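You operate a simulated robot arm through the tools that you are given. There is no shell and no other tool.

You are at the controls of a simulated robot arm. One attempt, no reset.

Task
Test the lamp in the jig and sort it into the foam tray.
Fine: PASS goes to the PASS pocket, FAIL to REWORK; switch on first, one press of the test key, open the clamp, switch off after.

Only the result counts: the job must be done as asked and must still hold three seconds after the hand-in. Knocking over, shifting, dropping, spilling or breaking anything else fails it.

Robot
A 7-joint arm with a two-finger parallel gripper, fixed in place. Base frame: the origin is on the floor under the middle of its stand, x ahead of it, y to its left, z up; the work surface is at about z = 860. Readings come in mm, degrees, newtons and seconds.
It reaches about 1247 mm from its shoulder. Its first joint turns from -132.0 to 132.0 degrees. Payload 3.91 kg.
The TCP is the grasp point between the finger pads, 30 mm short of the fingertips. In the tool frame z runs along the fingers and y along their closing line. The gripper opens to 110 mm. The fingers are 20 mm wide and 10 mm thick; the gripper's body (48 by 112 mm) begins 55 mm behind the TCP.
Orientation is that of the tool frame in the base frame, as a unit quaternion [w, x, y, z]. With the fingers straight down and closing along the base's y, the tool's x points along the base's -x, its y along +y and its z along -z.

Tools
- The arm moves only by the tool arm_command. Its argument "commands" is a list of rows, each a list of 3 entries, a list of its own where there are three numbers: the shift along the tool's x, y, z in units of 20 mm (1.0 is 20 mm), then the turn, a rotation vector about the tool's x, y, z in units of 5 degrees (1.0 is 5 degrees), then the finger opening in mm, from 0 to 110. In form: [[[x, y, z], [wx, wy, wz], grip], ...]. A call has 1 to 20 rows; each row shifts and turns the commanded pose from where the row before left it, along the tool's axes as they then stand. A call with a number of a shift or a turn outside -1 to 1 is refused whole. Each row takes 0.2 s and may step no farther than 50 mm and 8.6 degrees from the row before; otherwise, or with a gripper value out of range, the whole call is refused. Where a pose cannot be reached the arm comes as near as it can. A force on the tool above 40 N (or 10 N above the force at the start of the call, whichever is more), or a blocked arm, ends the call early, and 0.2 s more pass. Each finger travels about 108 mm/s and halts on what it meets, pressing with about 41 N; the grip force reading is that of the motor and also rises with nothing between the fingers. The clock runs only during rows and for 0.2 s after the last one: add rows that do not move to give the fingers time. The reply holds the time, the measured pose of the TCP, the force on the tool along the base axes, the opening and the grip force, in the units named above and with some noise, with the torque about the TCP (base axes, N m) and any sound that the robot's microphone picked up, and new pictures: "views" is both (left out), scene, wrist or none.
- Cameras (640 x 400 px; columns grow to the right, rows downward): "scene" is fixed at [51.5, 650.1, 1617.3]; the picture's right is [-0.12, -0.99, 0.00], its down [-0.82, 0.10, -0.56] and it looks along [0.56, -0.07, -0.83] (base axes); focal length 358 px, centre (320, 200). "wrist" rides on the gripper at [72, 17, -103] in the tool frame; the picture's right is [-0.23, 0.97, 0.00], its down [-0.76, -0.18, -0.62] and it looks along [-0.61, -0.14, 0.78] (tool axes); focal length 222 px, centre (320, 200). There is no depth. A picture from a camera that has moved, and an enlarged one, comes with that camera's place and axes in the base frame and with its lens.
- close_up(camera, box): a new picture of the part [left, top, right, bottom] of that camera's present view, enlarged. It takes no simulated time.
- finish_job(): hands the job in; it is judged then, once.

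Places have to be worked out from the pictures, the camera data and where the tool is seen. Open the gripper and draw the arm clear of the work before you hand the job in, unless the task says otherwise.

The tools are called after "Call:" by a JSON object that holds its "method" and its "body". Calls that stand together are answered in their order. arm_command: Moves the arm, as the interface text tells. Its arguments: {"type":"object","properties":{"commands":{"type":"array","items":{"type":"array"}},"views":{"type":"string","enum":["both","scene","wrist","none"]}},"required":["commands"]} The other tools are called the same way: close_up (camera, box) takes an enlarged picture of a part of a camera's view; finish_job () hands the job in.

At the start:

```text
t: 0.0
tcp_pos: [495.9, 441.6, 1199.2]
orientation: [0.001, 0.001, 1.0, 0.0]
wrist_force: [-0.4, 0.3, 0.1]
moment: [0.06, -0.01, 0.01]
grip_width: 109.6
finger_force: 0.1
```

scene: 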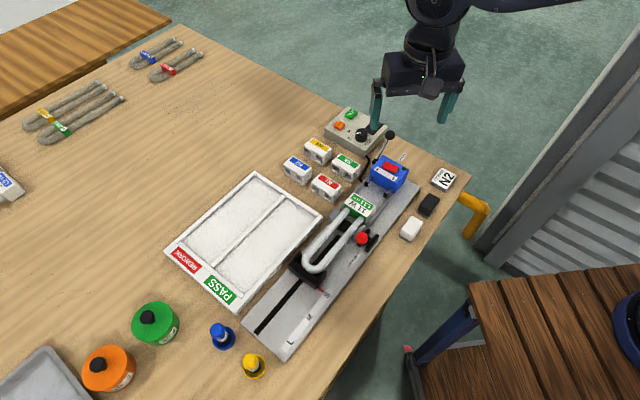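
wrist: 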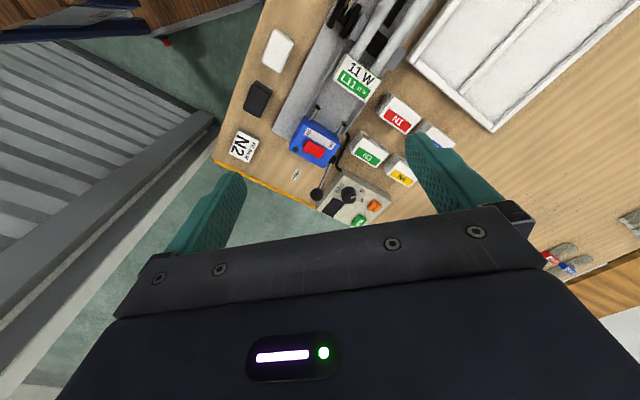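

I'll start by looking closely at the jig, the control box and the tray before moving anything.

Call:
{"method": "close_up", "body": {"camera": "scene", "box": [300, 90, 480, 200]}}

Call:
{"method": "close_up", "body": {"camera": "scene", "box": [230, 180, 430, 360]}}

Call:
{"method": "close_up", "body": {"camera": "wrist", "box": [220, 20, 440, 230]}}

Call:
{"method": "close_up", "body": {"camera": "scene", "box": [160, 160, 330, 320]}}

```text
3.56 times, centred on (390, 145) of scene
camera zoom: at [51.5, 650.1, 1617.3], right [-0.12, -0.99, 0.0], down [-0.82, 0.1, -0.56], along [0.56, -0.07, -0.83], focal length 1272 px, centre (71, 396)
```

zoom: 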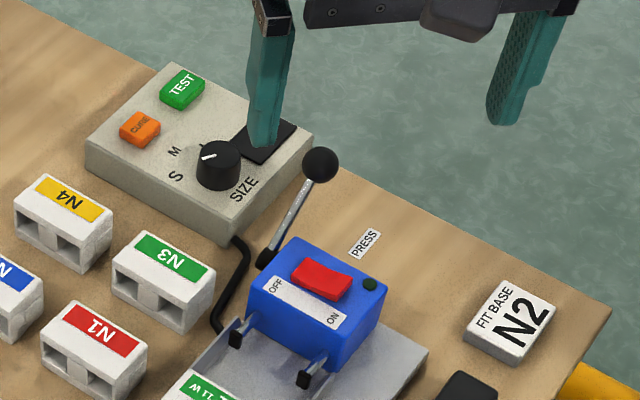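

```text
2.22 times, centred on (330, 270) of scene
camera zoom: at [51.5, 650.1, 1617.3], right [-0.12, -0.99, 0.0], down [-0.82, 0.1, -0.56], along [0.56, -0.07, -0.83], focal length 795 px, centre (298, 44)
```

zoom: 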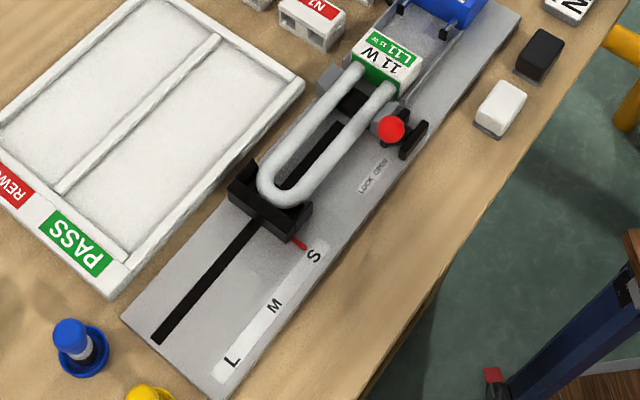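

```text
1.90 times, centred on (330, 125) of wrist
camera zoom: at [422.7, 459.7, 1303.7], right [0.23, 0.97, 0.0], down [0.76, -0.18, 0.62], along [0.61, -0.14, -0.78], focal length 423 px, centre (301, 343)
```

zoom: 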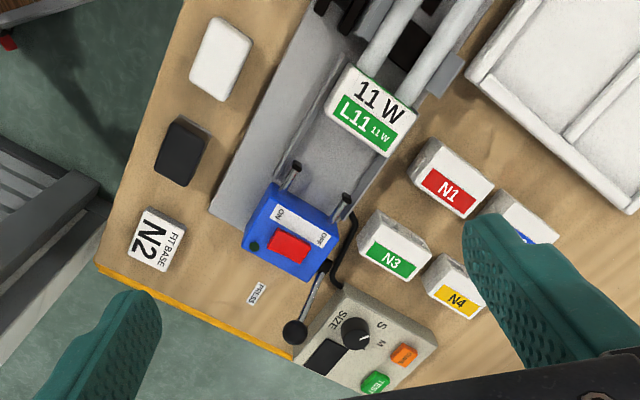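

```text
2.50 times, centred on (245, 240) of scene
camera zoom: at [51.5, 650.1, 1617.3], right [-0.12, -0.99, 0.0], down [-0.82, 0.1, -0.56], along [0.56, -0.07, -0.83], focal length 895 px, centre (508, 100)
```

zoom: 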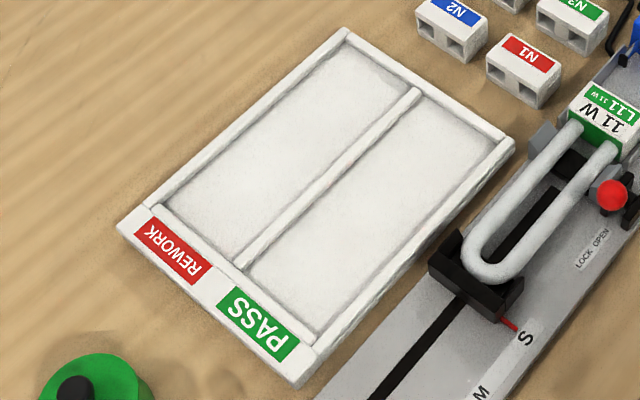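

The scene shows the lamp held in the jig, which runs at about 45° and lies parallel to the tray. The rocker is near (600,406,920) and the TEST key near (824,465,900). I'll turn the tool 45° and move a little closer for a better look.

Call:
{"method": "arm_command", "body": {"commands": [[[0, 0, 0], [0, 0, 1], 110], [[0, 0, 0], [0, 0, 1], 110], [[0, 0, 0], [0, 0, 1], 110], [[0, 0, 0], [0, 0, 1], 110], [[0, 0, 0], [0, 0, 1], 110], [[0, 0, 0], [0, 0, 1], 110], [[0, 0, 0], [0, 0, 1], 110], [[0, 0, 0], [0, 0, 1], 110], [[0, 0, 0], [0, 0, 1], 110], [[1, 0.6, 0], [0, 0, 0], 110], [[1, 0.6, 0], [0, 0, 0], 110], [[1, 0.6, 0], [0, 0, 0], 110], [[0.3, 0.4, 0], [0, 0, 0], 110]]}}

```text
t: 2.8
tcp_pos: [479.1, 519.8, 1199.5]
orientation: [0.0, 0.383, 0.924, 0.0]
wrist_force: [0.0, -1.1, 0.8]
moment: [0.0, -0.04, -0.01]
grip_width: 110.0
finger_force: 0.1
camera wrist: at [439.7, 584.4, 1304.2], right [0.85, 0.53, 0.0], down [0.41, -0.66, 0.62], along [0.33, -0.53, -0.78], focal length 222 px, centre (320, 200)
```

scene: 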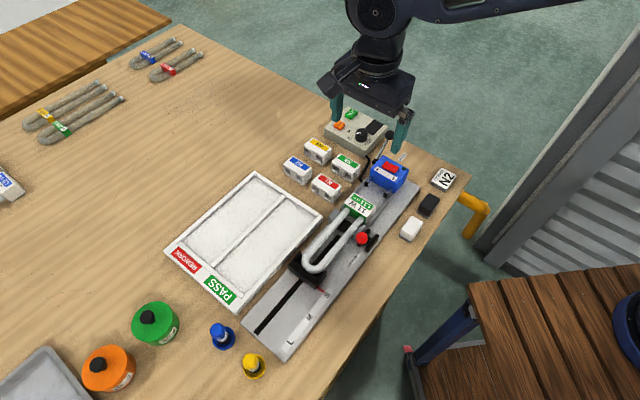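
wrist: 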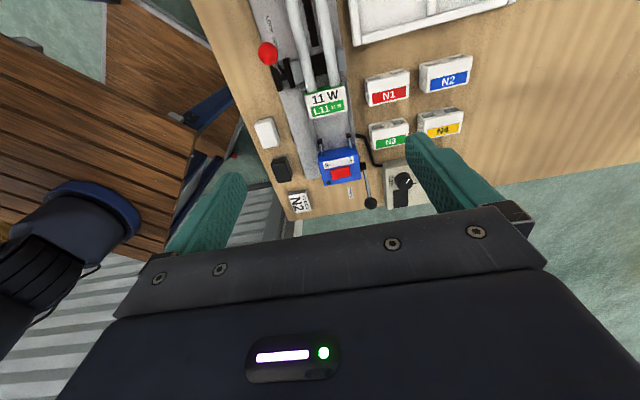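

The lamp lies straight along the tool's x axis. I'll back off along tool +x and go down to see the clamp, the blue box and the panel more closely.

Call:
{"method": "arm_command", "body": {"commands": [[[1, 0, 0.5], [0, 0, 0], 110], [[1, 0, 0.5], [0, 0, 0], 110], [[1, 0, 0.5], [0, 0, 0], 110], [[1, 0, 0.5], [0, 0, 0], 110], [[1, 0, 0.5], [0, 0, 0], 110], [[1, 0, 0.5], [0, 0, 0], 110], [[0, 0, 0.5], [0, 0, 0], 110]]}}

Call:
{"method": "close_up", "body": {"camera": "wrist", "box": [200, 0, 460, 220]}}

```text
t: 4.4
tcp_pos: [393.3, 604.7, 1129.2]
orientation: [0.001, 0.383, 0.924, 0.001]
wrist_force: [-0.7, 0.0, -0.5]
moment: [-0.01, -0.01, 0.0]
grip_width: 109.8
finger_force: 0.1
camera wrist: at [354.9, 668.9, 1233.7], right [0.85, 0.53, 0.0], down [0.41, -0.66, 0.62], along [0.33, -0.53, -0.78], focal length 222 px, centre (320, 200)
```

scene: 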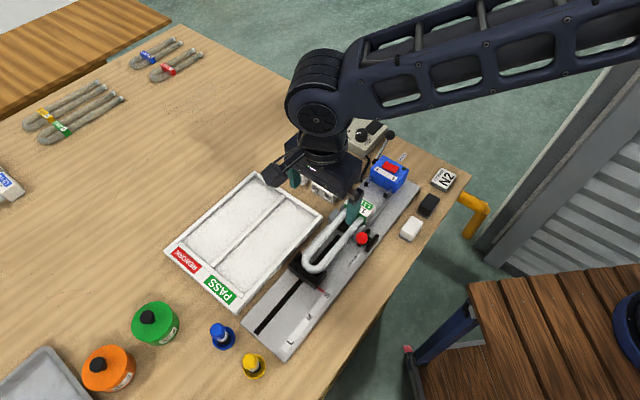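
wrist: 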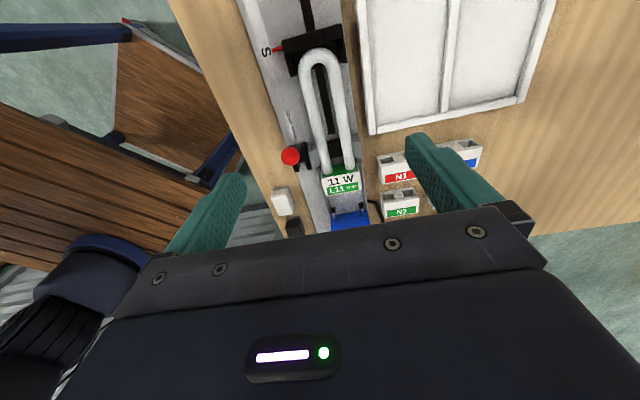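

```text
1.82 times, centred on (330, 110) of wrist
camera zoom: at [354.9, 668.9, 1233.7], right [0.85, 0.53, 0.0], down [0.41, -0.66, 0.62], along [0.33, -0.53, -0.78], focal length 404 px, centre (302, 364)
```

zoom: 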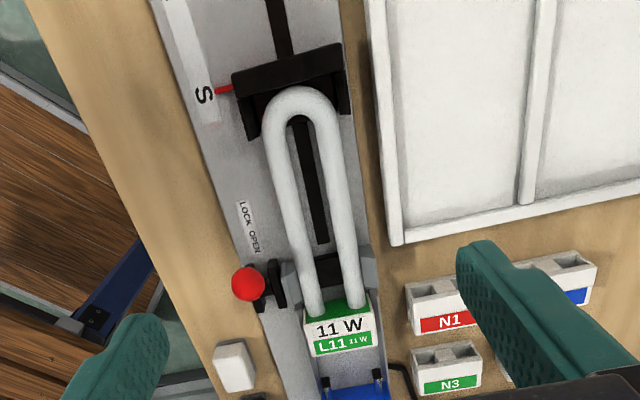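

The ball handle of the clamp works out at about (398,518,943), close to the "OPEN" text, so I need to see its real state. I'll enlarge the views around it.

Call:
{"method": "close_up", "body": {"camera": "scene", "box": [325, 200, 405, 270]}}

Call:
{"method": "close_up", "body": {"camera": "wrist", "box": [265, 90, 375, 220]}}

Call:
{"method": "close_up", "body": {"camera": "wrist", "box": [240, 0, 370, 100]}}

```text
5.71 times, centred on (365, 235) of scene
camera zoom: at [51.5, 650.1, 1617.3], right [-0.12, -0.99, 0.0], down [-0.82, 0.1, -0.56], along [0.56, -0.07, -0.83], focal length 2045 px, centre (63, 0)
```

zoom: 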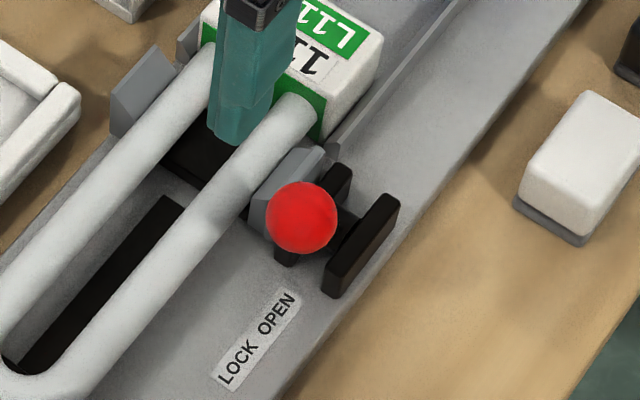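

```text
3.08 times, centred on (320, 155) of wrist
camera zoom: at [354.9, 668.9, 1233.7], right [0.85, 0.53, 0.0], down [0.41, -0.66, 0.62], along [0.33, -0.53, -0.78], focal length 684 px, centre (320, 338)
```

zoom: 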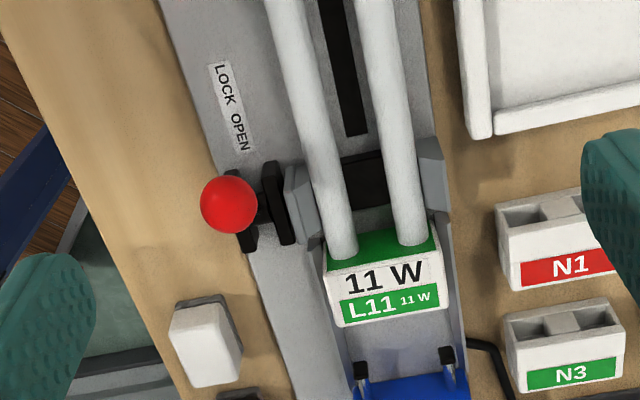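

```text
4.00 times, centred on (305, 50) of wrist
camera zoom: at [354.9, 668.9, 1233.7], right [0.85, 0.53, 0.0], down [0.41, -0.66, 0.62], along [0.33, -0.53, -0.78], focal length 888 px, centre (380, 800)
```

zoom: 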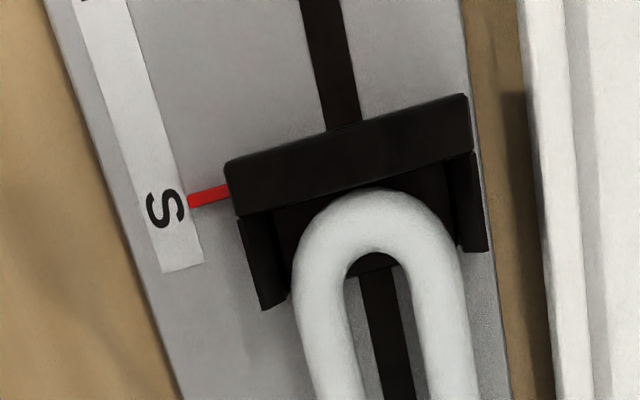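

The clamp lever seems to pivot between the black cheeks near (426,490) and leans toward the LOCK side, so it opens by swinging toward the cap end. Next I'll look at the rocker and the panel from above.

Call:
{"method": "arm_command", "body": {"commands": [[[-1, 0.1, 0], [0, 0, 0], 110], [[-1, 0.1, 0], [0, 0, 0], 110], [[-1, 0.1, 0], [0, 0, 0], 110], [[-1, 0.1, 0], [0, 0, 0], 110], [[-1, 0.1, 0], [0, 0, 0], 110], [[-1, 0.1, 0], [0, 0, 0], 110], [[-1, 0.1, 0], [0, 0, 0], 110], [[-1, 0.1, 0], [0, 0, 0], 110], [[-1, 0.1, 0], [0, 0, 0], 110], [[-1, 0.1, 0], [0, 0, 0], 110], [[-1, 0.1, 0.5], [0, 0, 0], 110], [[-1, 0.1, 0.5], [0, 0, 0], 110], [[-1, 0.1, 0.5], [0, 0, 0], 110], [[-1, 0.1, 0.5], [0, 0, 0], 110], [[-1, 0.1, 0.5], [0, 0, 0], 110]]}}

Call:
{"method": "close_up", "body": {"camera": "wrist", "box": [200, 0, 460, 220]}}

```text
t: 7.6
tcp_pos: [627.7, 414.4, 1079.8]
orientation: [0.0, 0.381, 0.924, 0.0]
wrist_force: [0.3, 0.3, -0.6]
moment: [-0.03, -0.02, 0.04]
grip_width: 109.8
finger_force: 0.0
camera wrist: at [588.9, 478.2, 1183.6], right [0.85, 0.53, 0.0], down [0.41, -0.66, 0.62], along [0.33, -0.53, -0.78], focal length 222 px, centre (320, 200)
```

scene: 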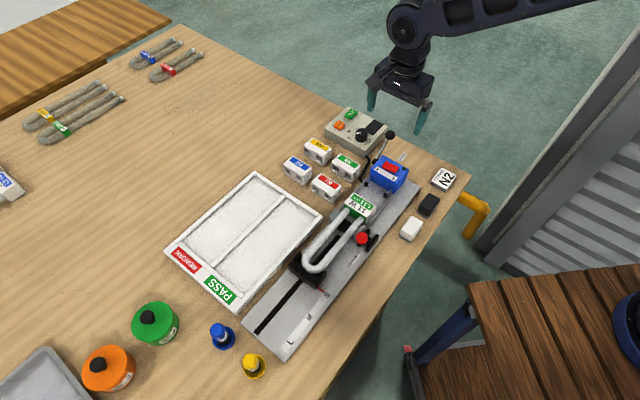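
wrist: 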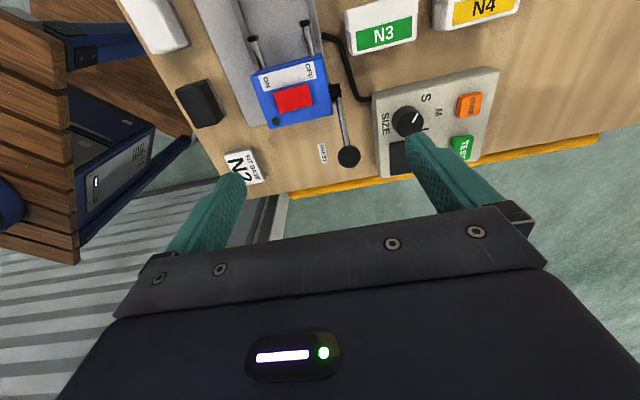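

```text
1.82 times, centred on (330, 110) of wrist
camera zoom: at [588.9, 478.2, 1183.6], right [0.85, 0.53, 0.0], down [0.41, -0.66, 0.62], along [0.33, -0.53, -0.78], focal length 404 px, centre (302, 364)
```

zoom: 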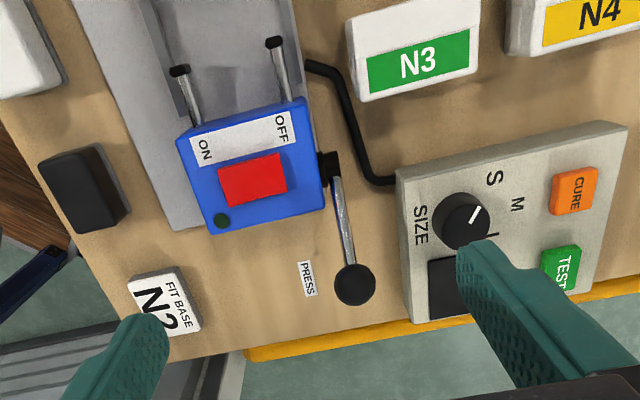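

The rocker, TEST key, CURE key, SIZE dial and screen are all visible now. I'll shift sideways to see the panel between the fingers, mainly the dial and the screen.

Call:
{"method": "arm_command", "body": {"commands": [[[0, 1, 0], [0, 0, 0], 110], [[0, 1, 0], [0, 0, 0], 110], [[0, 1, 0], [0, 0, 0], 110], [[0, 1, 0], [0, 0, 0], 110], [[0, 1, 0], [0, 0, 0], 110], [[0, 1, 0], [0, 0, 0], 110], [[-1, 0, 0], [0, 0, 0], 110]]}}

Call:
{"method": "close_up", "body": {"camera": "wrist", "box": [240, 40, 420, 210]}}

Call:
{"method": "close_up", "body": {"camera": "scene", "box": [320, 95, 400, 155]}}

```text
t: 9.2
tcp_pos: [726.7, 483.5, 1079.2]
orientation: [0.001, 0.383, 0.924, 0.0]
wrist_force: [-0.7, 1.3, -1.0]
moment: [-0.01, 0.02, -0.01]
grip_width: 109.8
finger_force: 0.1
camera wrist: at [687.2, 549.0, 1183.6], right [0.85, 0.53, 0.0], down [0.41, -0.66, 0.62], along [0.33, -0.53, -0.78], focal length 222 px, centre (320, 200)
```

scene: 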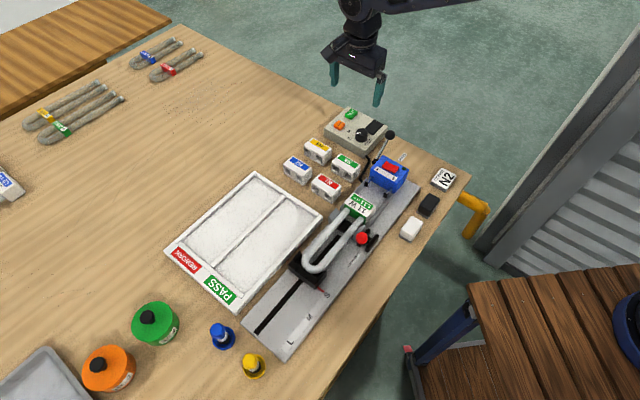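
wrist: 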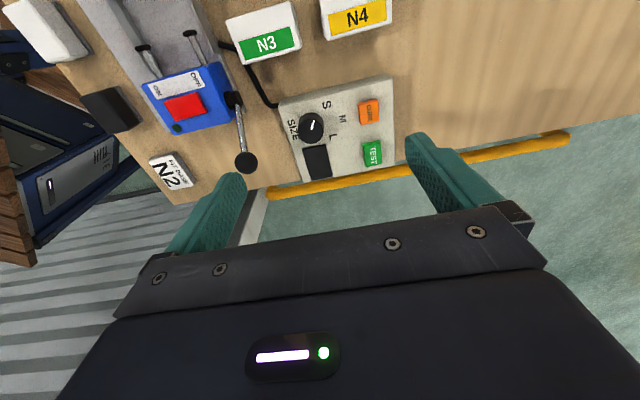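

```text
2.35 times, centred on (330, 125) of wrist
camera zoom: at [687.2, 549.0, 1183.6], right [0.85, 0.53, 0.0], down [0.41, -0.66, 0.62], along [0.33, -0.53, -0.78], focal length 523 px, centre (296, 376)
```

zoom: 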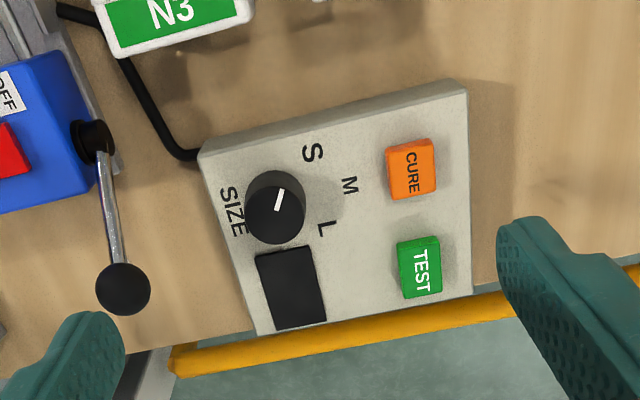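

```text
6.67 times, centred on (360, 125) of scene
camera zoom: at [51.5, 650.1, 1617.3], right [-0.12, -0.99, 0.0], down [-0.82, 0.1, -0.56], along [0.56, -0.07, -0.83], focal length 2386 px, centre (53, 700)
```

zoom: 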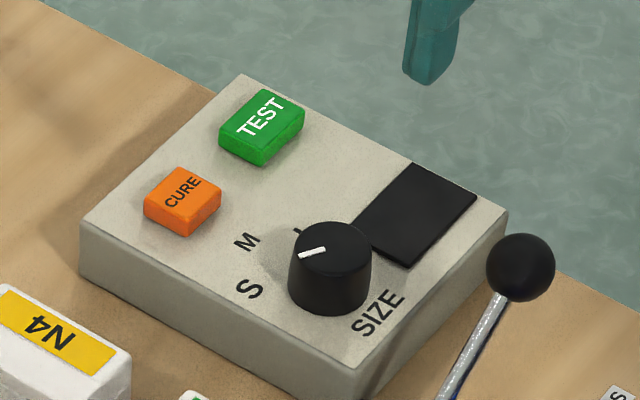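

The dial mark sits nearest S and matches the jig's S pointer, and the screen is dark, so the power is off. The rocker spans roughly (584,391) at the ON end to (614,421) at the OFF end at z≈920, so I'll go above the ON end with the fingers closed and check the alignment.

Call:
{"method": "arm_command", "body": {"commands": [[[0.2, -1, 0.4], [0, 0, 0], 0], [[0.2, -1, 0.4], [0, 0, 0], 0], [[0.2, -1, 0.4], [0, 0, 0], 0], [[0.2, -1, 0.4], [0, 0, 0], 0], [[0.2, -1, 0.4], [0, 0, 0], 0], [[0.2, -1, 0.4], [0, 0, 0], 0], [[0.3, -1, 0.5], [0, 0, 0], 0], [[0.3, -1, 0.5], [0, 0, 0], 0], [[0, 0, 0], [0, 0, 0], 0]]}}

Call:
{"method": "close_up", "body": {"camera": "wrist", "box": [240, 40, 420, 210]}}

Call:
{"method": "close_up", "body": {"camera": "scene", "box": [340, 110, 440, 200]}}

```text
t: 11.2
tcp_pos: [586.7, 397.4, 1010.8]
orientation: [0.0, 0.383, 0.924, 0.001]
wrist_force: [0.2, 0.3, 0.7]
moment: [-0.02, 0.01, -0.01]
grip_width: 0.0
finger_force: 37.8
camera wrist: at [549.0, 460.5, 1115.1], right [0.85, 0.53, 0.0], down [0.41, -0.66, 0.62], along [0.33, -0.53, -0.78], focal length 222 px, centre (320, 200)
```

scene: 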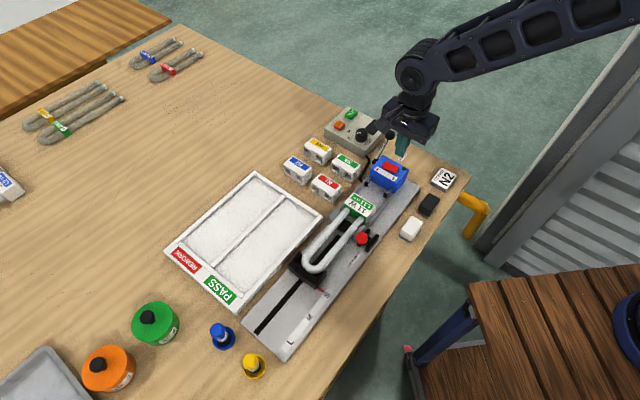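
wrist: 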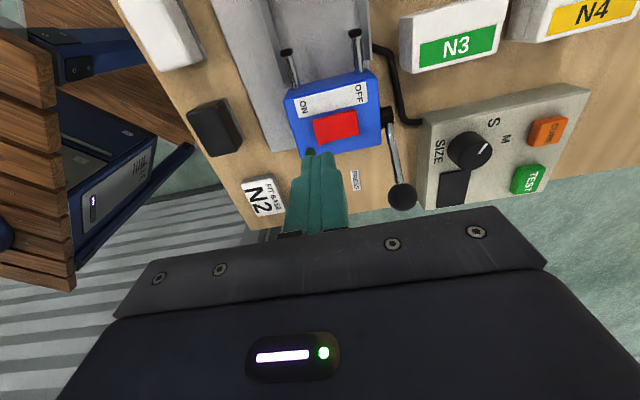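

```text
2.35 times, centred on (330, 125) of wrist
camera zoom: at [549.0, 460.5, 1115.1], right [0.85, 0.53, 0.0], down [0.41, -0.66, 0.62], along [0.33, -0.53, -0.78], focal length 523 px, centre (296, 376)
```

zoom: 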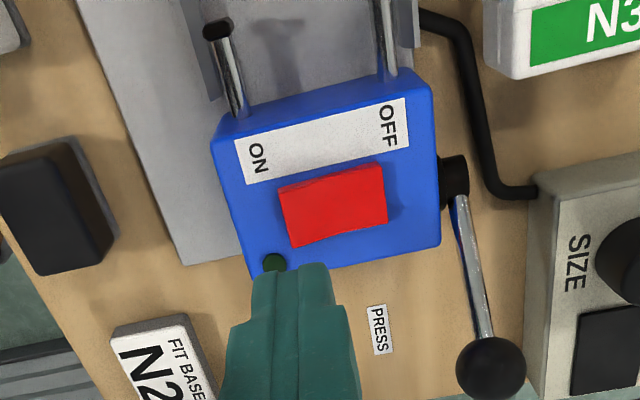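

```text
4.44 times, centred on (390, 155) of scene
camera zoom: at [51.5, 650.1, 1617.3], right [-0.12, -0.99, 0.0], down [-0.82, 0.1, -0.56], along [0.56, -0.07, -0.83], focal length 1591 px, centre (9, 400)
```

zoom: 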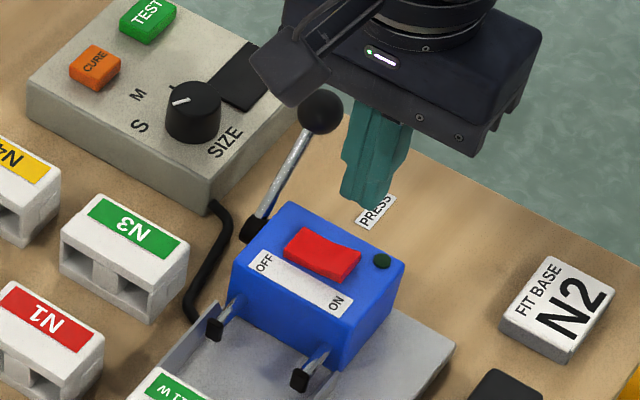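

The rocker works out at (600,406,920), with its ON end near (587,391). I'll make a small lateral correction and come down to just above the ON half.

Call:
{"method": "arm_command", "body": {"commands": [[[-0.2, 0.15, 0.8], [0, 0, 0], 0], [[0, 0, 0.8], [0, 0, 0], 0], [[0, 0, 0.6], [0, 0, 0], 0], [[0, 0, 0.2], [0, 0, 0], 0]]}}

Call:
{"method": "close_up", "body": {"camera": "scene", "box": [350, 130, 430, 200]}}

Call:
{"method": "close_up", "body": {"camera": "wrist", "box": [240, 40, 420, 210]}}

```text
t: 12.2
tcp_pos: [594.5, 395.3, 964.6]
orientation: [0.0, 0.381, 0.924, 0.0]
wrist_force: [-0.3, 0.6, 0.1]
moment: [0.0, -0.02, 0.02]
grip_width: 0.3
finger_force: 37.6
camera wrist: at [554.3, 459.8, 1067.8], right [0.85, 0.53, 0.0], down [0.41, -0.66, 0.62], along [0.33, -0.53, -0.78], focal length 222 px, centre (320, 200)
```

scene: 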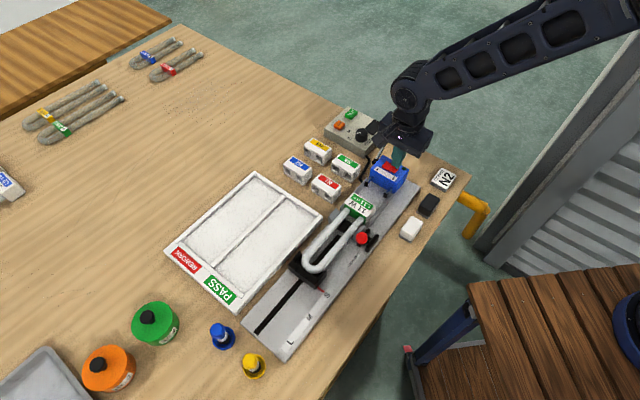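
wrist: 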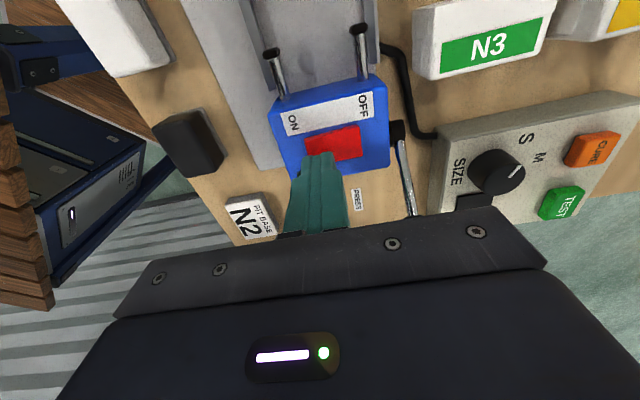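

```text
5.71 times, centred on (390, 165) of scene
camera zoom: at [51.5, 650.1, 1617.3], right [-0.12, -0.99, 0.0], down [-0.82, 0.1, -0.56], along [0.56, -0.07, -0.83], focal length 2045 px, centre (-80, 400)
```

zoom: 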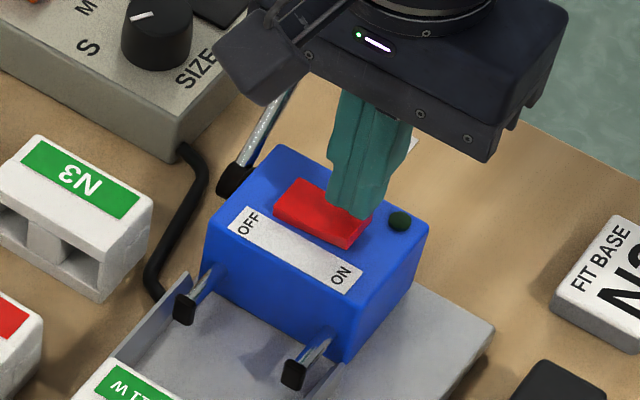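

```text
2.35 times, centred on (330, 125) of wrist
camera zoom: at [554.3, 459.8, 1067.8], right [0.85, 0.53, 0.0], down [0.41, -0.66, 0.62], along [0.33, -0.53, -0.78], focal length 523 px, centre (296, 376)
```

zoom: 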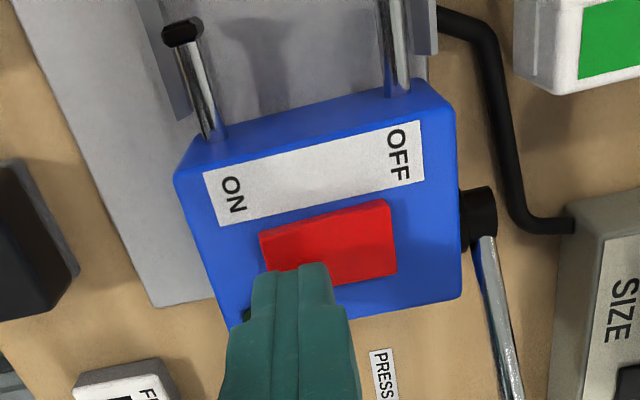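

The closed fingertips sit over the ON half of the rocker, about 10 mm above it. I'll nudge 3 mm back toward the rocker's midline and press down slowly.

Call:
{"method": "arm_command", "body": {"commands": [[[0.17, 0, 0], [0, 0, 0], 0], [[0, 0, 0.2], [0, 0, 0], 0], [[0, 0, 0.15], [0, 0, 0], 0], [[0, 0, 0.15], [0, 0, 0], 0]], "views": "none"}}

```text
t: 13.2
tcp_pos: [590.7, 397.9, 955.8]
orientation: [0.0, 0.383, 0.924, 0.002]
wrist_force: [-7.6, -10.6, 35.8]
moment: [-0.06, -0.02, 0.0]
grip_width: 0.1
finger_force: 38.1
```

The tool has made contact at about 36 N. I'll look at whether the rocker has flipped.

Call:
{"method": "close_up", "body": {"camera": "scene", "box": [350, 130, 430, 200]}}

Call:
{"method": "close_up", "body": {"camera": "wrist", "box": [240, 40, 420, 210]}}

```text
5.71 times, centred on (390, 165) of scene
camera zoom: at [51.5, 650.1, 1617.3], right [-0.12, -0.99, 0.0], down [-0.82, 0.1, -0.56], along [0.56, -0.07, -0.83], focal length 2045 px, centre (-80, 400)
```

zoom: 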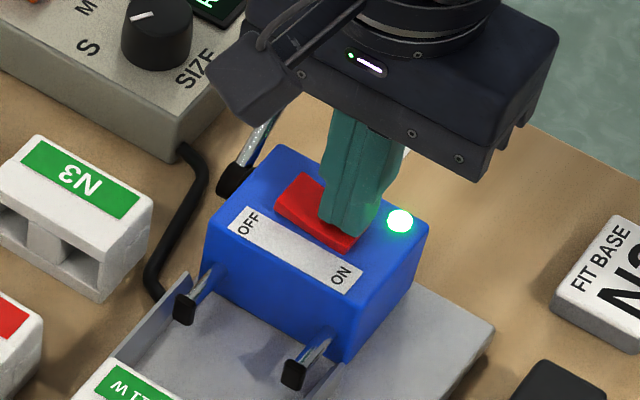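

```text
2.35 times, centred on (330, 125) of wrist
camera zoom: at [551.3, 462.2, 1060.1], right [0.85, 0.53, 0.0], down [0.41, -0.67, 0.62], along [0.33, -0.53, -0.78], focal length 523 px, centre (296, 376)
```

zoom: 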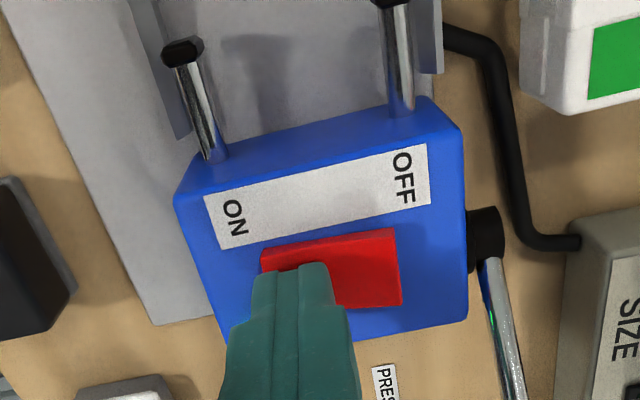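

The green light on the box is lit, so it is switched on, and the panel screen has come alive. I'll lift away and read the screen.

Call:
{"method": "arm_command", "body": {"commands": [[[0, 0, -0.5], [0, 0, 0], 0], [[0, 0, -1], [0, 0, 0], 0], [[0, 0, -1], [0, 0, 0], 0], [[0, 0, -1], [0, 0, 0], 0], [[0, 0, -1], [0, 0, 0], 0]]}}

Call:
{"method": "close_up", "body": {"camera": "scene", "box": [320, 95, 420, 195]}}

Call:
{"method": "close_up", "body": {"camera": "wrist", "box": [260, 40, 560, 220]}}

```text
t: 14.4
tcp_pos: [591.2, 398.5, 1044.1]
orientation: [0.0, 0.383, 0.924, 0.0]
wrist_force: [-0.2, -0.2, 0.6]
moment: [-0.04, -0.02, -0.01]
grip_width: 0.2
finger_force: 37.6
camera wrist: at [551.3, 462.3, 1148.4], right [0.85, 0.53, 0.0], down [0.41, -0.66, 0.62], along [0.33, -0.53, -0.78], focal length 222 px, centre (320, 200)
```

scene: 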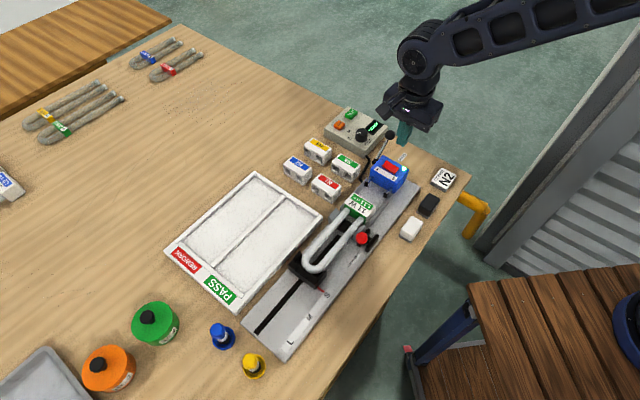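
wrist: 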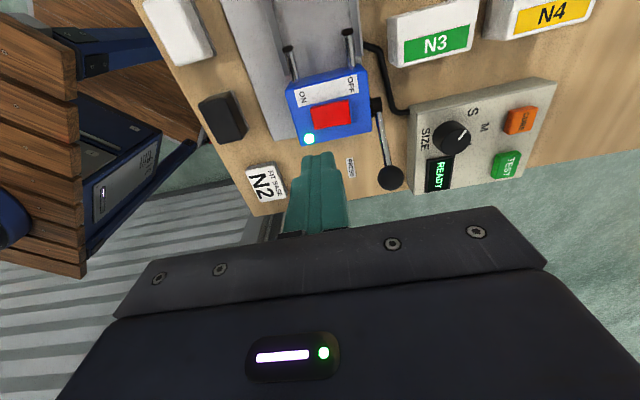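

```text
4.00 times, centred on (370, 145) of scene
camera zoom: at [51.5, 650.1, 1617.3], right [-0.12, -0.99, 0.0], down [-0.82, 0.1, -0.56], along [0.56, -0.07, -0.83], focal length 1432 px, centre (120, 420)
```

zoom: 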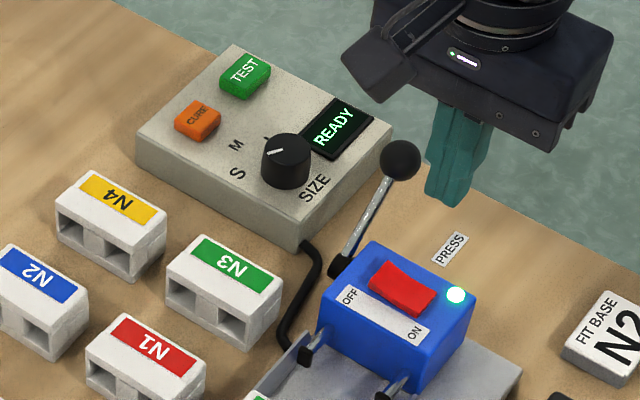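

```text
2.13 times, centred on (410, 130) of wrist
camera zoom: at [551.3, 462.3, 1148.4], right [0.85, 0.53, 0.0], down [0.41, -0.66, 0.62], along [0.33, -0.53, -0.78], focal length 474 px, centre (128, 349)
```

zoom: 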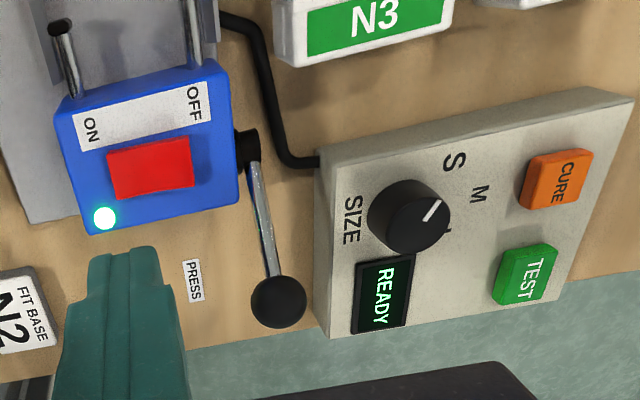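

The screen reads READY. The TEST key triangulates to about (823,467,902), so I'll move over it at a safe height and check the alignment before the single press.

Call:
{"method": "arm_command", "body": {"commands": [[[-0.525, 0.965, 0], [0, 0, 0], 0], [[-0.525, 0.965, 0], [0, 0, 0], 0], [[-0.525, 0.965, 0], [0, 0, 0], 0], [[-0.525, 0.965, 0], [0, 0, 0], 0], [[-0.525, 0.965, 0], [0, 0, 0], 0], [[-0.525, 0.965, 0], [0, 0, 0], 0], [[-0.525, 0.965, 0], [0, 0, 0], 0], [[-0.525, 0.965, 0], [0, 0, 0], 0], [[-0.525, 0.965, 0], [0, 0, 0], 0], [[-0.525, 0.965, 0], [0, 0, 0], 0], [[-0.525, 0.965, 0], [0, 0, 0], 0], [[0, 0, 1], [0, 0, 0], 0], [[0, 0, 1], [0, 0, 0], 0], [[0, 0, 0.5], [0, 0, 0], 0]]}}

Call:
{"method": "close_up", "body": {"camera": "wrist", "box": [220, 40, 420, 210]}}

Call:
{"method": "close_up", "body": {"camera": "scene", "box": [320, 85, 400, 155]}}

```text
t: 17.4
tcp_pos: [821.8, 466.5, 993.3]
orientation: [0.0, 0.382, 0.924, 0.0]
wrist_force: [-0.1, 0.0, 0.1]
moment: [-0.01, -0.02, 0.02]
grip_width: 0.0
finger_force: 37.6
camera wrist: at [783.2, 531.5, 1097.9], right [0.85, 0.53, 0.0], down [0.41, -0.66, 0.62], along [0.33, -0.53, -0.78], focal length 222 px, centre (320, 200)
```

scene: 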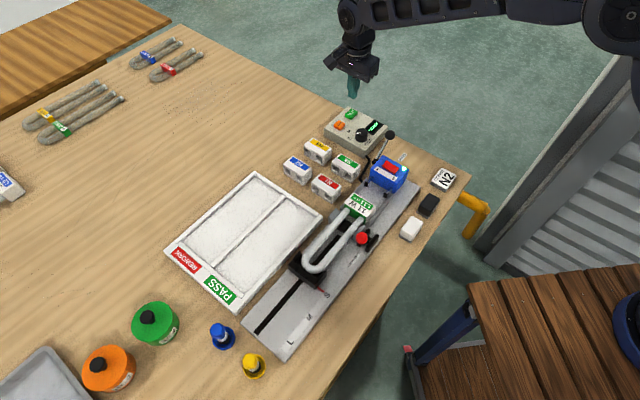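
wrist: 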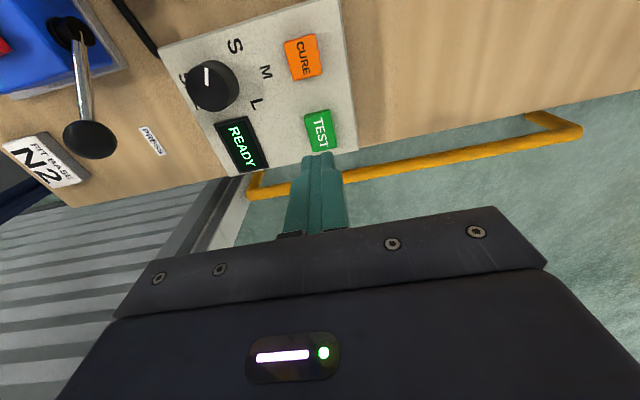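

```text
2.35 times, centred on (320, 125) of wrist
camera zoom: at [783.2, 531.5, 1097.9], right [0.85, 0.53, 0.0], down [0.41, -0.66, 0.62], along [0.33, -0.53, -0.78], focal length 523 px, centre (320, 376)
```

zoom: 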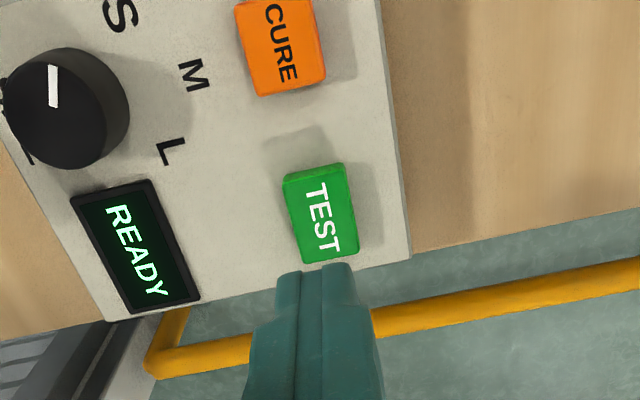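

```text
5.71 times, centred on (360, 120) of scene
camera zoom: at [51.5, 650.1, 1617.3], right [-0.12, -0.99, 0.0], down [-0.82, 0.1, -0.56], along [0.56, -0.07, -0.83], focal length 2045 px, centre (91, 657)
```

zoom: 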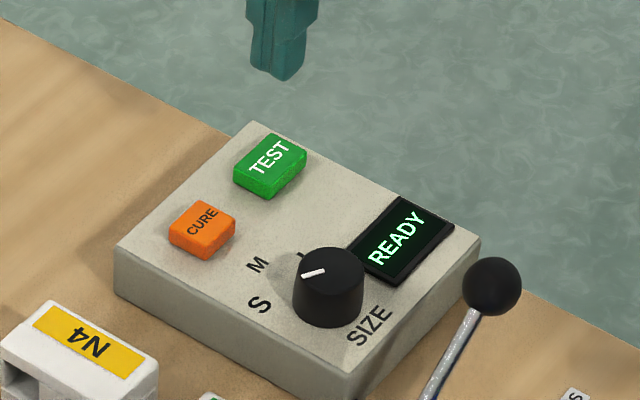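

The fingertips line up with the TEST key to within 2 mm, and the screen still says READY. I'll come down to just above the key.

Call:
{"method": "arm_command", "body": {"commands": [[[-0.05, 0.03, 1], [0, 0, 0], 0], [[0, 0, 1], [0, 0, 0], 0], [[0, 0, 0.4], [0, 0, 0], 0], [[0, 0, 0], [0, 0, 0], 0]], "views": "wrist"}}

Call:
{"method": "close_up", "body": {"camera": "scene", "box": [320, 85, 400, 155]}}

```text
t: 18.4
tcp_pos: [822.9, 467.2, 945.7]
orientation: [-0.001, 0.382, 0.924, 0.0]
wrist_force: [0.7, -0.6, 0.9]
moment: [-0.03, -0.01, 0.02]
grip_width: 0.2
finger_force: 37.4
camera wrist: at [785.1, 530.7, 1049.8], right [0.85, 0.53, 0.0], down [0.41, -0.66, 0.62], along [0.33, -0.53, -0.78], focal length 222 px, centre (320, 200)
```

wrist: 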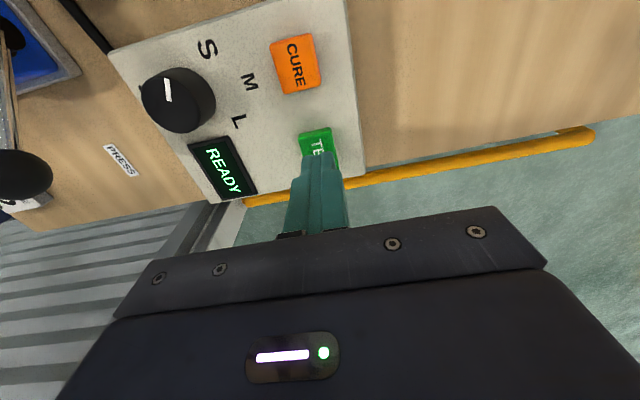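

```text
5.71 times, centred on (360, 120) of scene
camera zoom: at [51.5, 650.1, 1617.3], right [-0.12, -0.99, 0.0], down [-0.82, 0.1, -0.56], along [0.56, -0.07, -0.83], focal length 2045 px, centre (91, 657)
```

zoom: 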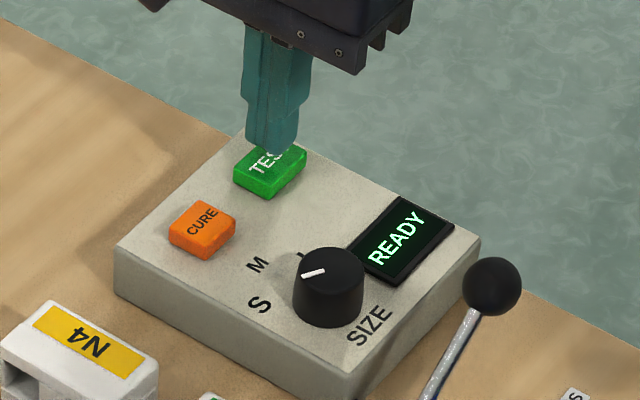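

The tip is about 10 mm above the key. I'll press down in small steps as one continuous push.

Call:
{"method": "arm_command", "body": {"commands": [[[0, 0, 0.2], [0, 0, 0], 0], [[0, 0, 0.15], [0, 0, 0], 0], [[0, 0, 0.15], [0, 0, 0], 0], [[0, 0, 0.1], [0, 0, 0], 0]], "views": "wrist"}}

Call:
{"method": "close_up", "body": {"camera": "scene", "box": [320, 85, 400, 155]}}

```text
t: 19.4
tcp_pos: [824.2, 465.9, 934.3]
orientation: [0.001, 0.383, 0.924, 0.0]
wrist_force: [1.0, -0.5, 1.2]
moment: [-0.02, -0.03, 0.01]
grip_width: 0.0
finger_force: 38.0
heard: click
camera wrist: at [785.0, 531.0, 1037.6], right [0.85, 0.53, 0.0], down [0.41, -0.66, 0.62], along [0.33, -0.53, -0.78], focal length 222 px, centre (320, 200)
```

wrist: 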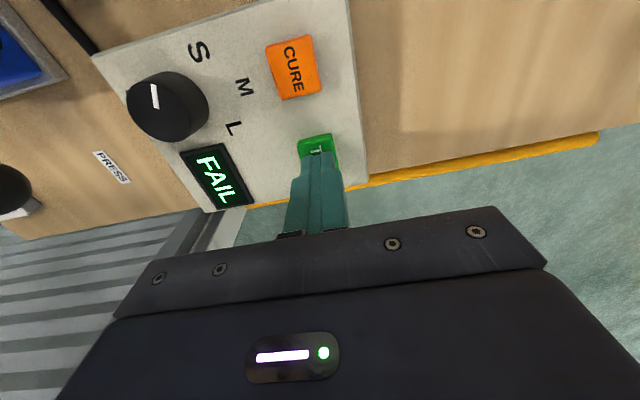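

```text
5.71 times, centred on (360, 120) of scene
camera zoom: at [51.5, 650.1, 1617.3], right [-0.12, -0.99, 0.0], down [-0.82, 0.1, -0.56], along [0.56, -0.07, -0.83], focal length 2045 px, centre (91, 657)
```

zoom: 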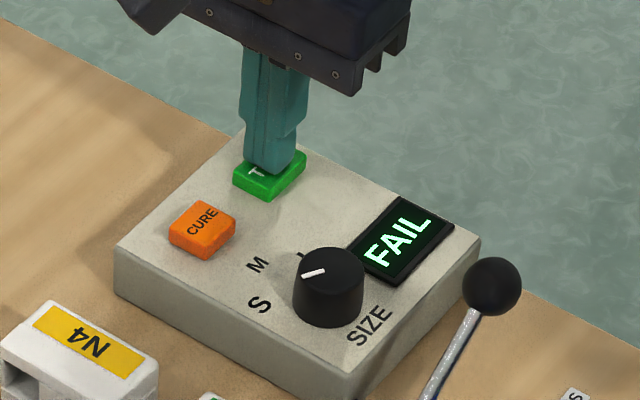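

There was one click and the screen reads FAIL. I'll release the key straight up and check that the reading holds.

Call:
{"method": "arm_command", "body": {"commands": [[[0, 0, -0.5], [0, 0, 0], 0], [[0, 0, -1], [0, 0, 0], 0], [[0, 0, -1], [0, 0, 0], 0], [[0, 0, -1], [0, 0, 0], 0], [[0, 0, -1], [0, 0, 0], 0], [[0, 0, -1], [0, 0, 0], 0]]}}

Call:
{"method": "close_up", "body": {"camera": "scene", "box": [320, 85, 420, 195]}}

Call:
{"method": "close_up", "body": {"camera": "scene", "box": [280, 185, 400, 295]}}

```text
t: 20.8
tcp_pos: [824.5, 467.0, 1043.8]
orientation: [0.0, 0.382, 0.924, -0.001]
wrist_force: [-0.1, 0.6, -1.3]
moment: [0.0, -0.01, 0.01]
grip_width: 0.2
finger_force: 37.9
camera wrist: at [785.0, 531.5, 1147.3], right [0.85, 0.53, 0.0], down [0.41, -0.66, 0.62], along [0.33, -0.53, -0.78], focal length 222 px, centre (320, 200)
```

scene: 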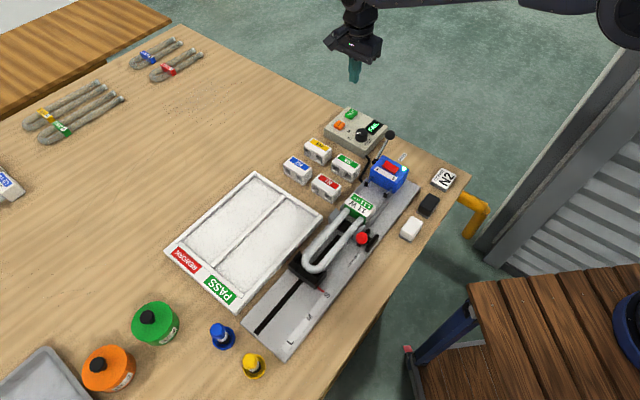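
wrist: 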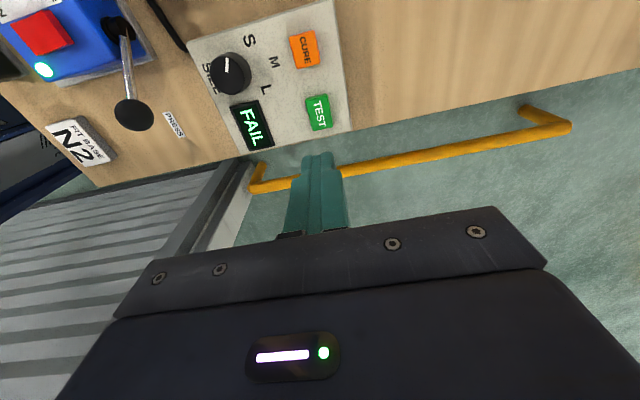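

```text
3.64 times, centred on (370, 140) of scene
camera zoom: at [51.5, 650.1, 1617.3], right [-0.12, -0.99, 0.0], down [-0.82, 0.1, -0.56], along [0.56, -0.07, -0.83], focal length 1301 px, centre (138, 418)
```

zoom: 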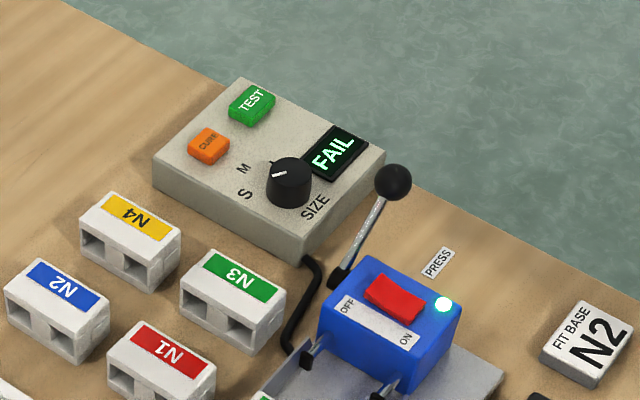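

```text
3.64 times, centred on (340, 240) of scene
camera zoom: at [51.5, 650.1, 1617.3], right [-0.12, -0.99, 0.0], down [-0.82, 0.1, -0.56], along [0.56, -0.07, -0.83], focal length 1301 px, centre (247, 54)
```

zoom: 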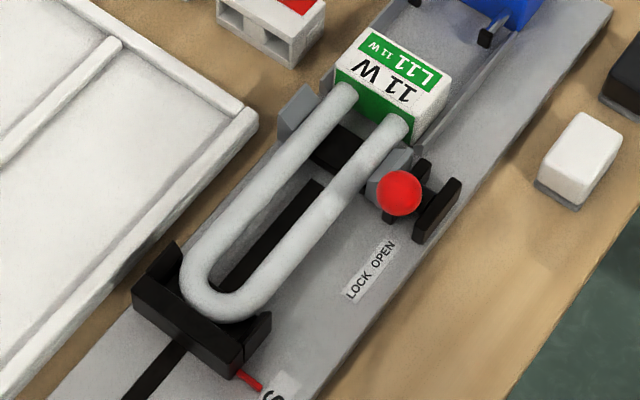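

FAIL is holding, so this lamp goes to REWORK. I'll fly back over to the clamp for a close look at its lever.

Call:
{"method": "arm_command", "body": {"commands": [[[0.95, -0.8, -0.1], [0, 0, 0], 0], [[0.95, -0.8, -0.1], [0, 0, 0], 0], [[0.95, -0.8, -0.1], [0, 0, 0], 0], [[0.95, -0.8, -0.1], [0, 0, 0], 0], [[0.95, -0.8, -0.1], [0, 0, 0], 0], [[0.95, -0.8, 0], [0, 0, 0], 0], [[0.95, -0.8, 0], [0, 0, 0], 0], [[0.95, -0.8, 0], [0, 0, 0], 0], [[0.95, -0.8, 0], [0, 0, 0], 0], [[0.95, -0.8, 0], [0, 0, 0], 0], [[0.95, -0.8, 0], [0, 0, 0], 0], [[0.95, -0.8, 0], [0, 0, 0], 0], [[0.95, -0.8, 0], [0, 0, 0], 0], [[0.95, -0.8, 0], [0, 0, 0], 0], [[0.95, -0.8, 0], [0, 0, 0], 0], [[0.9, -0.8, 0], [0, 0, 0], 0]]}}

Call:
{"method": "close_up", "body": {"camera": "wrist", "box": [220, 0, 420, 200]}}

```text
t: 24.2
tcp_pos: [427.4, 499.6, 1053.2]
orientation: [0.0, 0.383, 0.924, -0.001]
wrist_force: [0.9, 0.5, 0.7]
moment: [-0.02, -0.01, -0.01]
grip_width: 0.0
finger_force: 37.5
camera wrist: at [389.4, 564.0, 1157.0], right [0.85, 0.53, 0.0], down [0.41, -0.66, 0.62], along [0.33, -0.53, -0.78], focal length 222 px, centre (320, 200)
```

scene: 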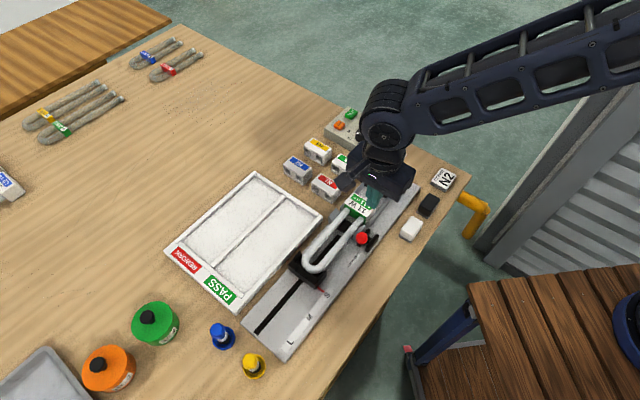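
wrist: 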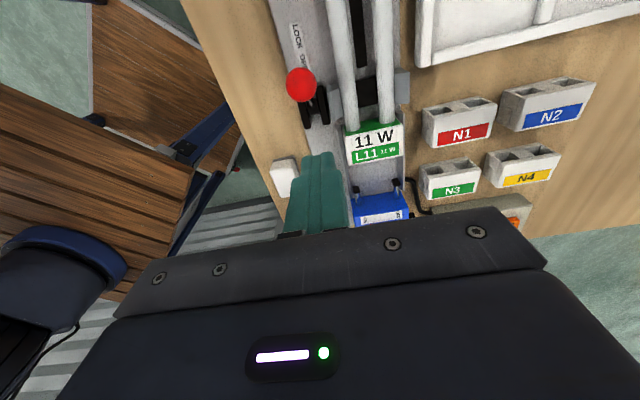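

```text
2.00 times, centred on (320, 100) of wrist
camera zoom: at [389.4, 564.0, 1157.0], right [0.85, 0.53, 0.0], down [0.41, -0.66, 0.62], along [0.33, -0.53, -0.78], focal length 444 px, centre (320, 400)
```

zoom: 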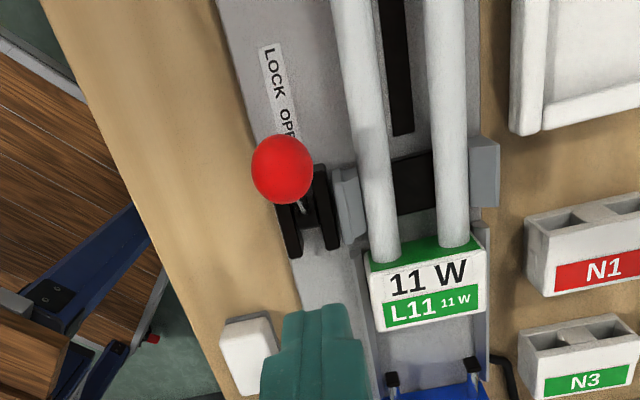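

The ball is confirmed at (398,519,943), and the pivot is between the black cheeks at about (425,493). I'll enlarge further to judge whether the jaws are touching the tubes and which way the lever opens.

Call:
{"method": "close_up", "body": {"camera": "wrist", "box": [275, 30, 385, 130]}}

Call:
{"method": "close_up", "body": {"camera": "scene", "box": [335, 205, 395, 260]}}

```text
4.00 times, centred on (330, 80) of wrist
camera zoom: at [389.4, 564.0, 1157.0], right [0.85, 0.53, 0.0], down [0.41, -0.66, 0.62], along [0.33, -0.53, -0.78], focal length 888 px, centre (280, 680)
```

zoom: 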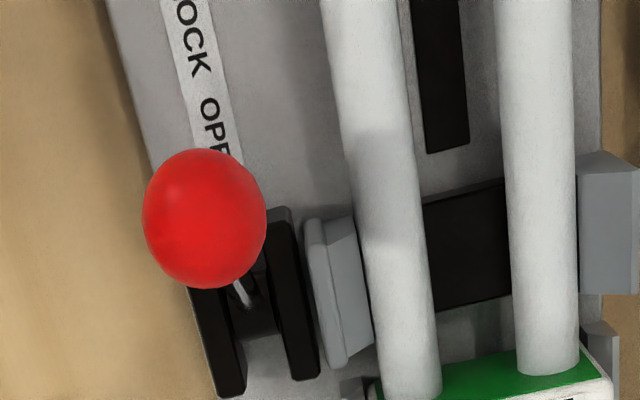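

```text
7.27 times, centred on (365, 232) of scene
camera zoom: at [51.5, 650.1, 1617.3], right [-0.12, -0.99, 0.0], down [-0.82, 0.1, -0.56], along [0.56, -0.07, -0.83], focal length 2603 px, centre (-7, -36)
```

zoom: 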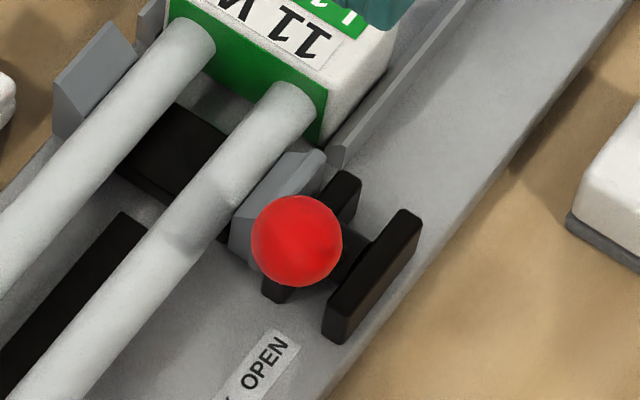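

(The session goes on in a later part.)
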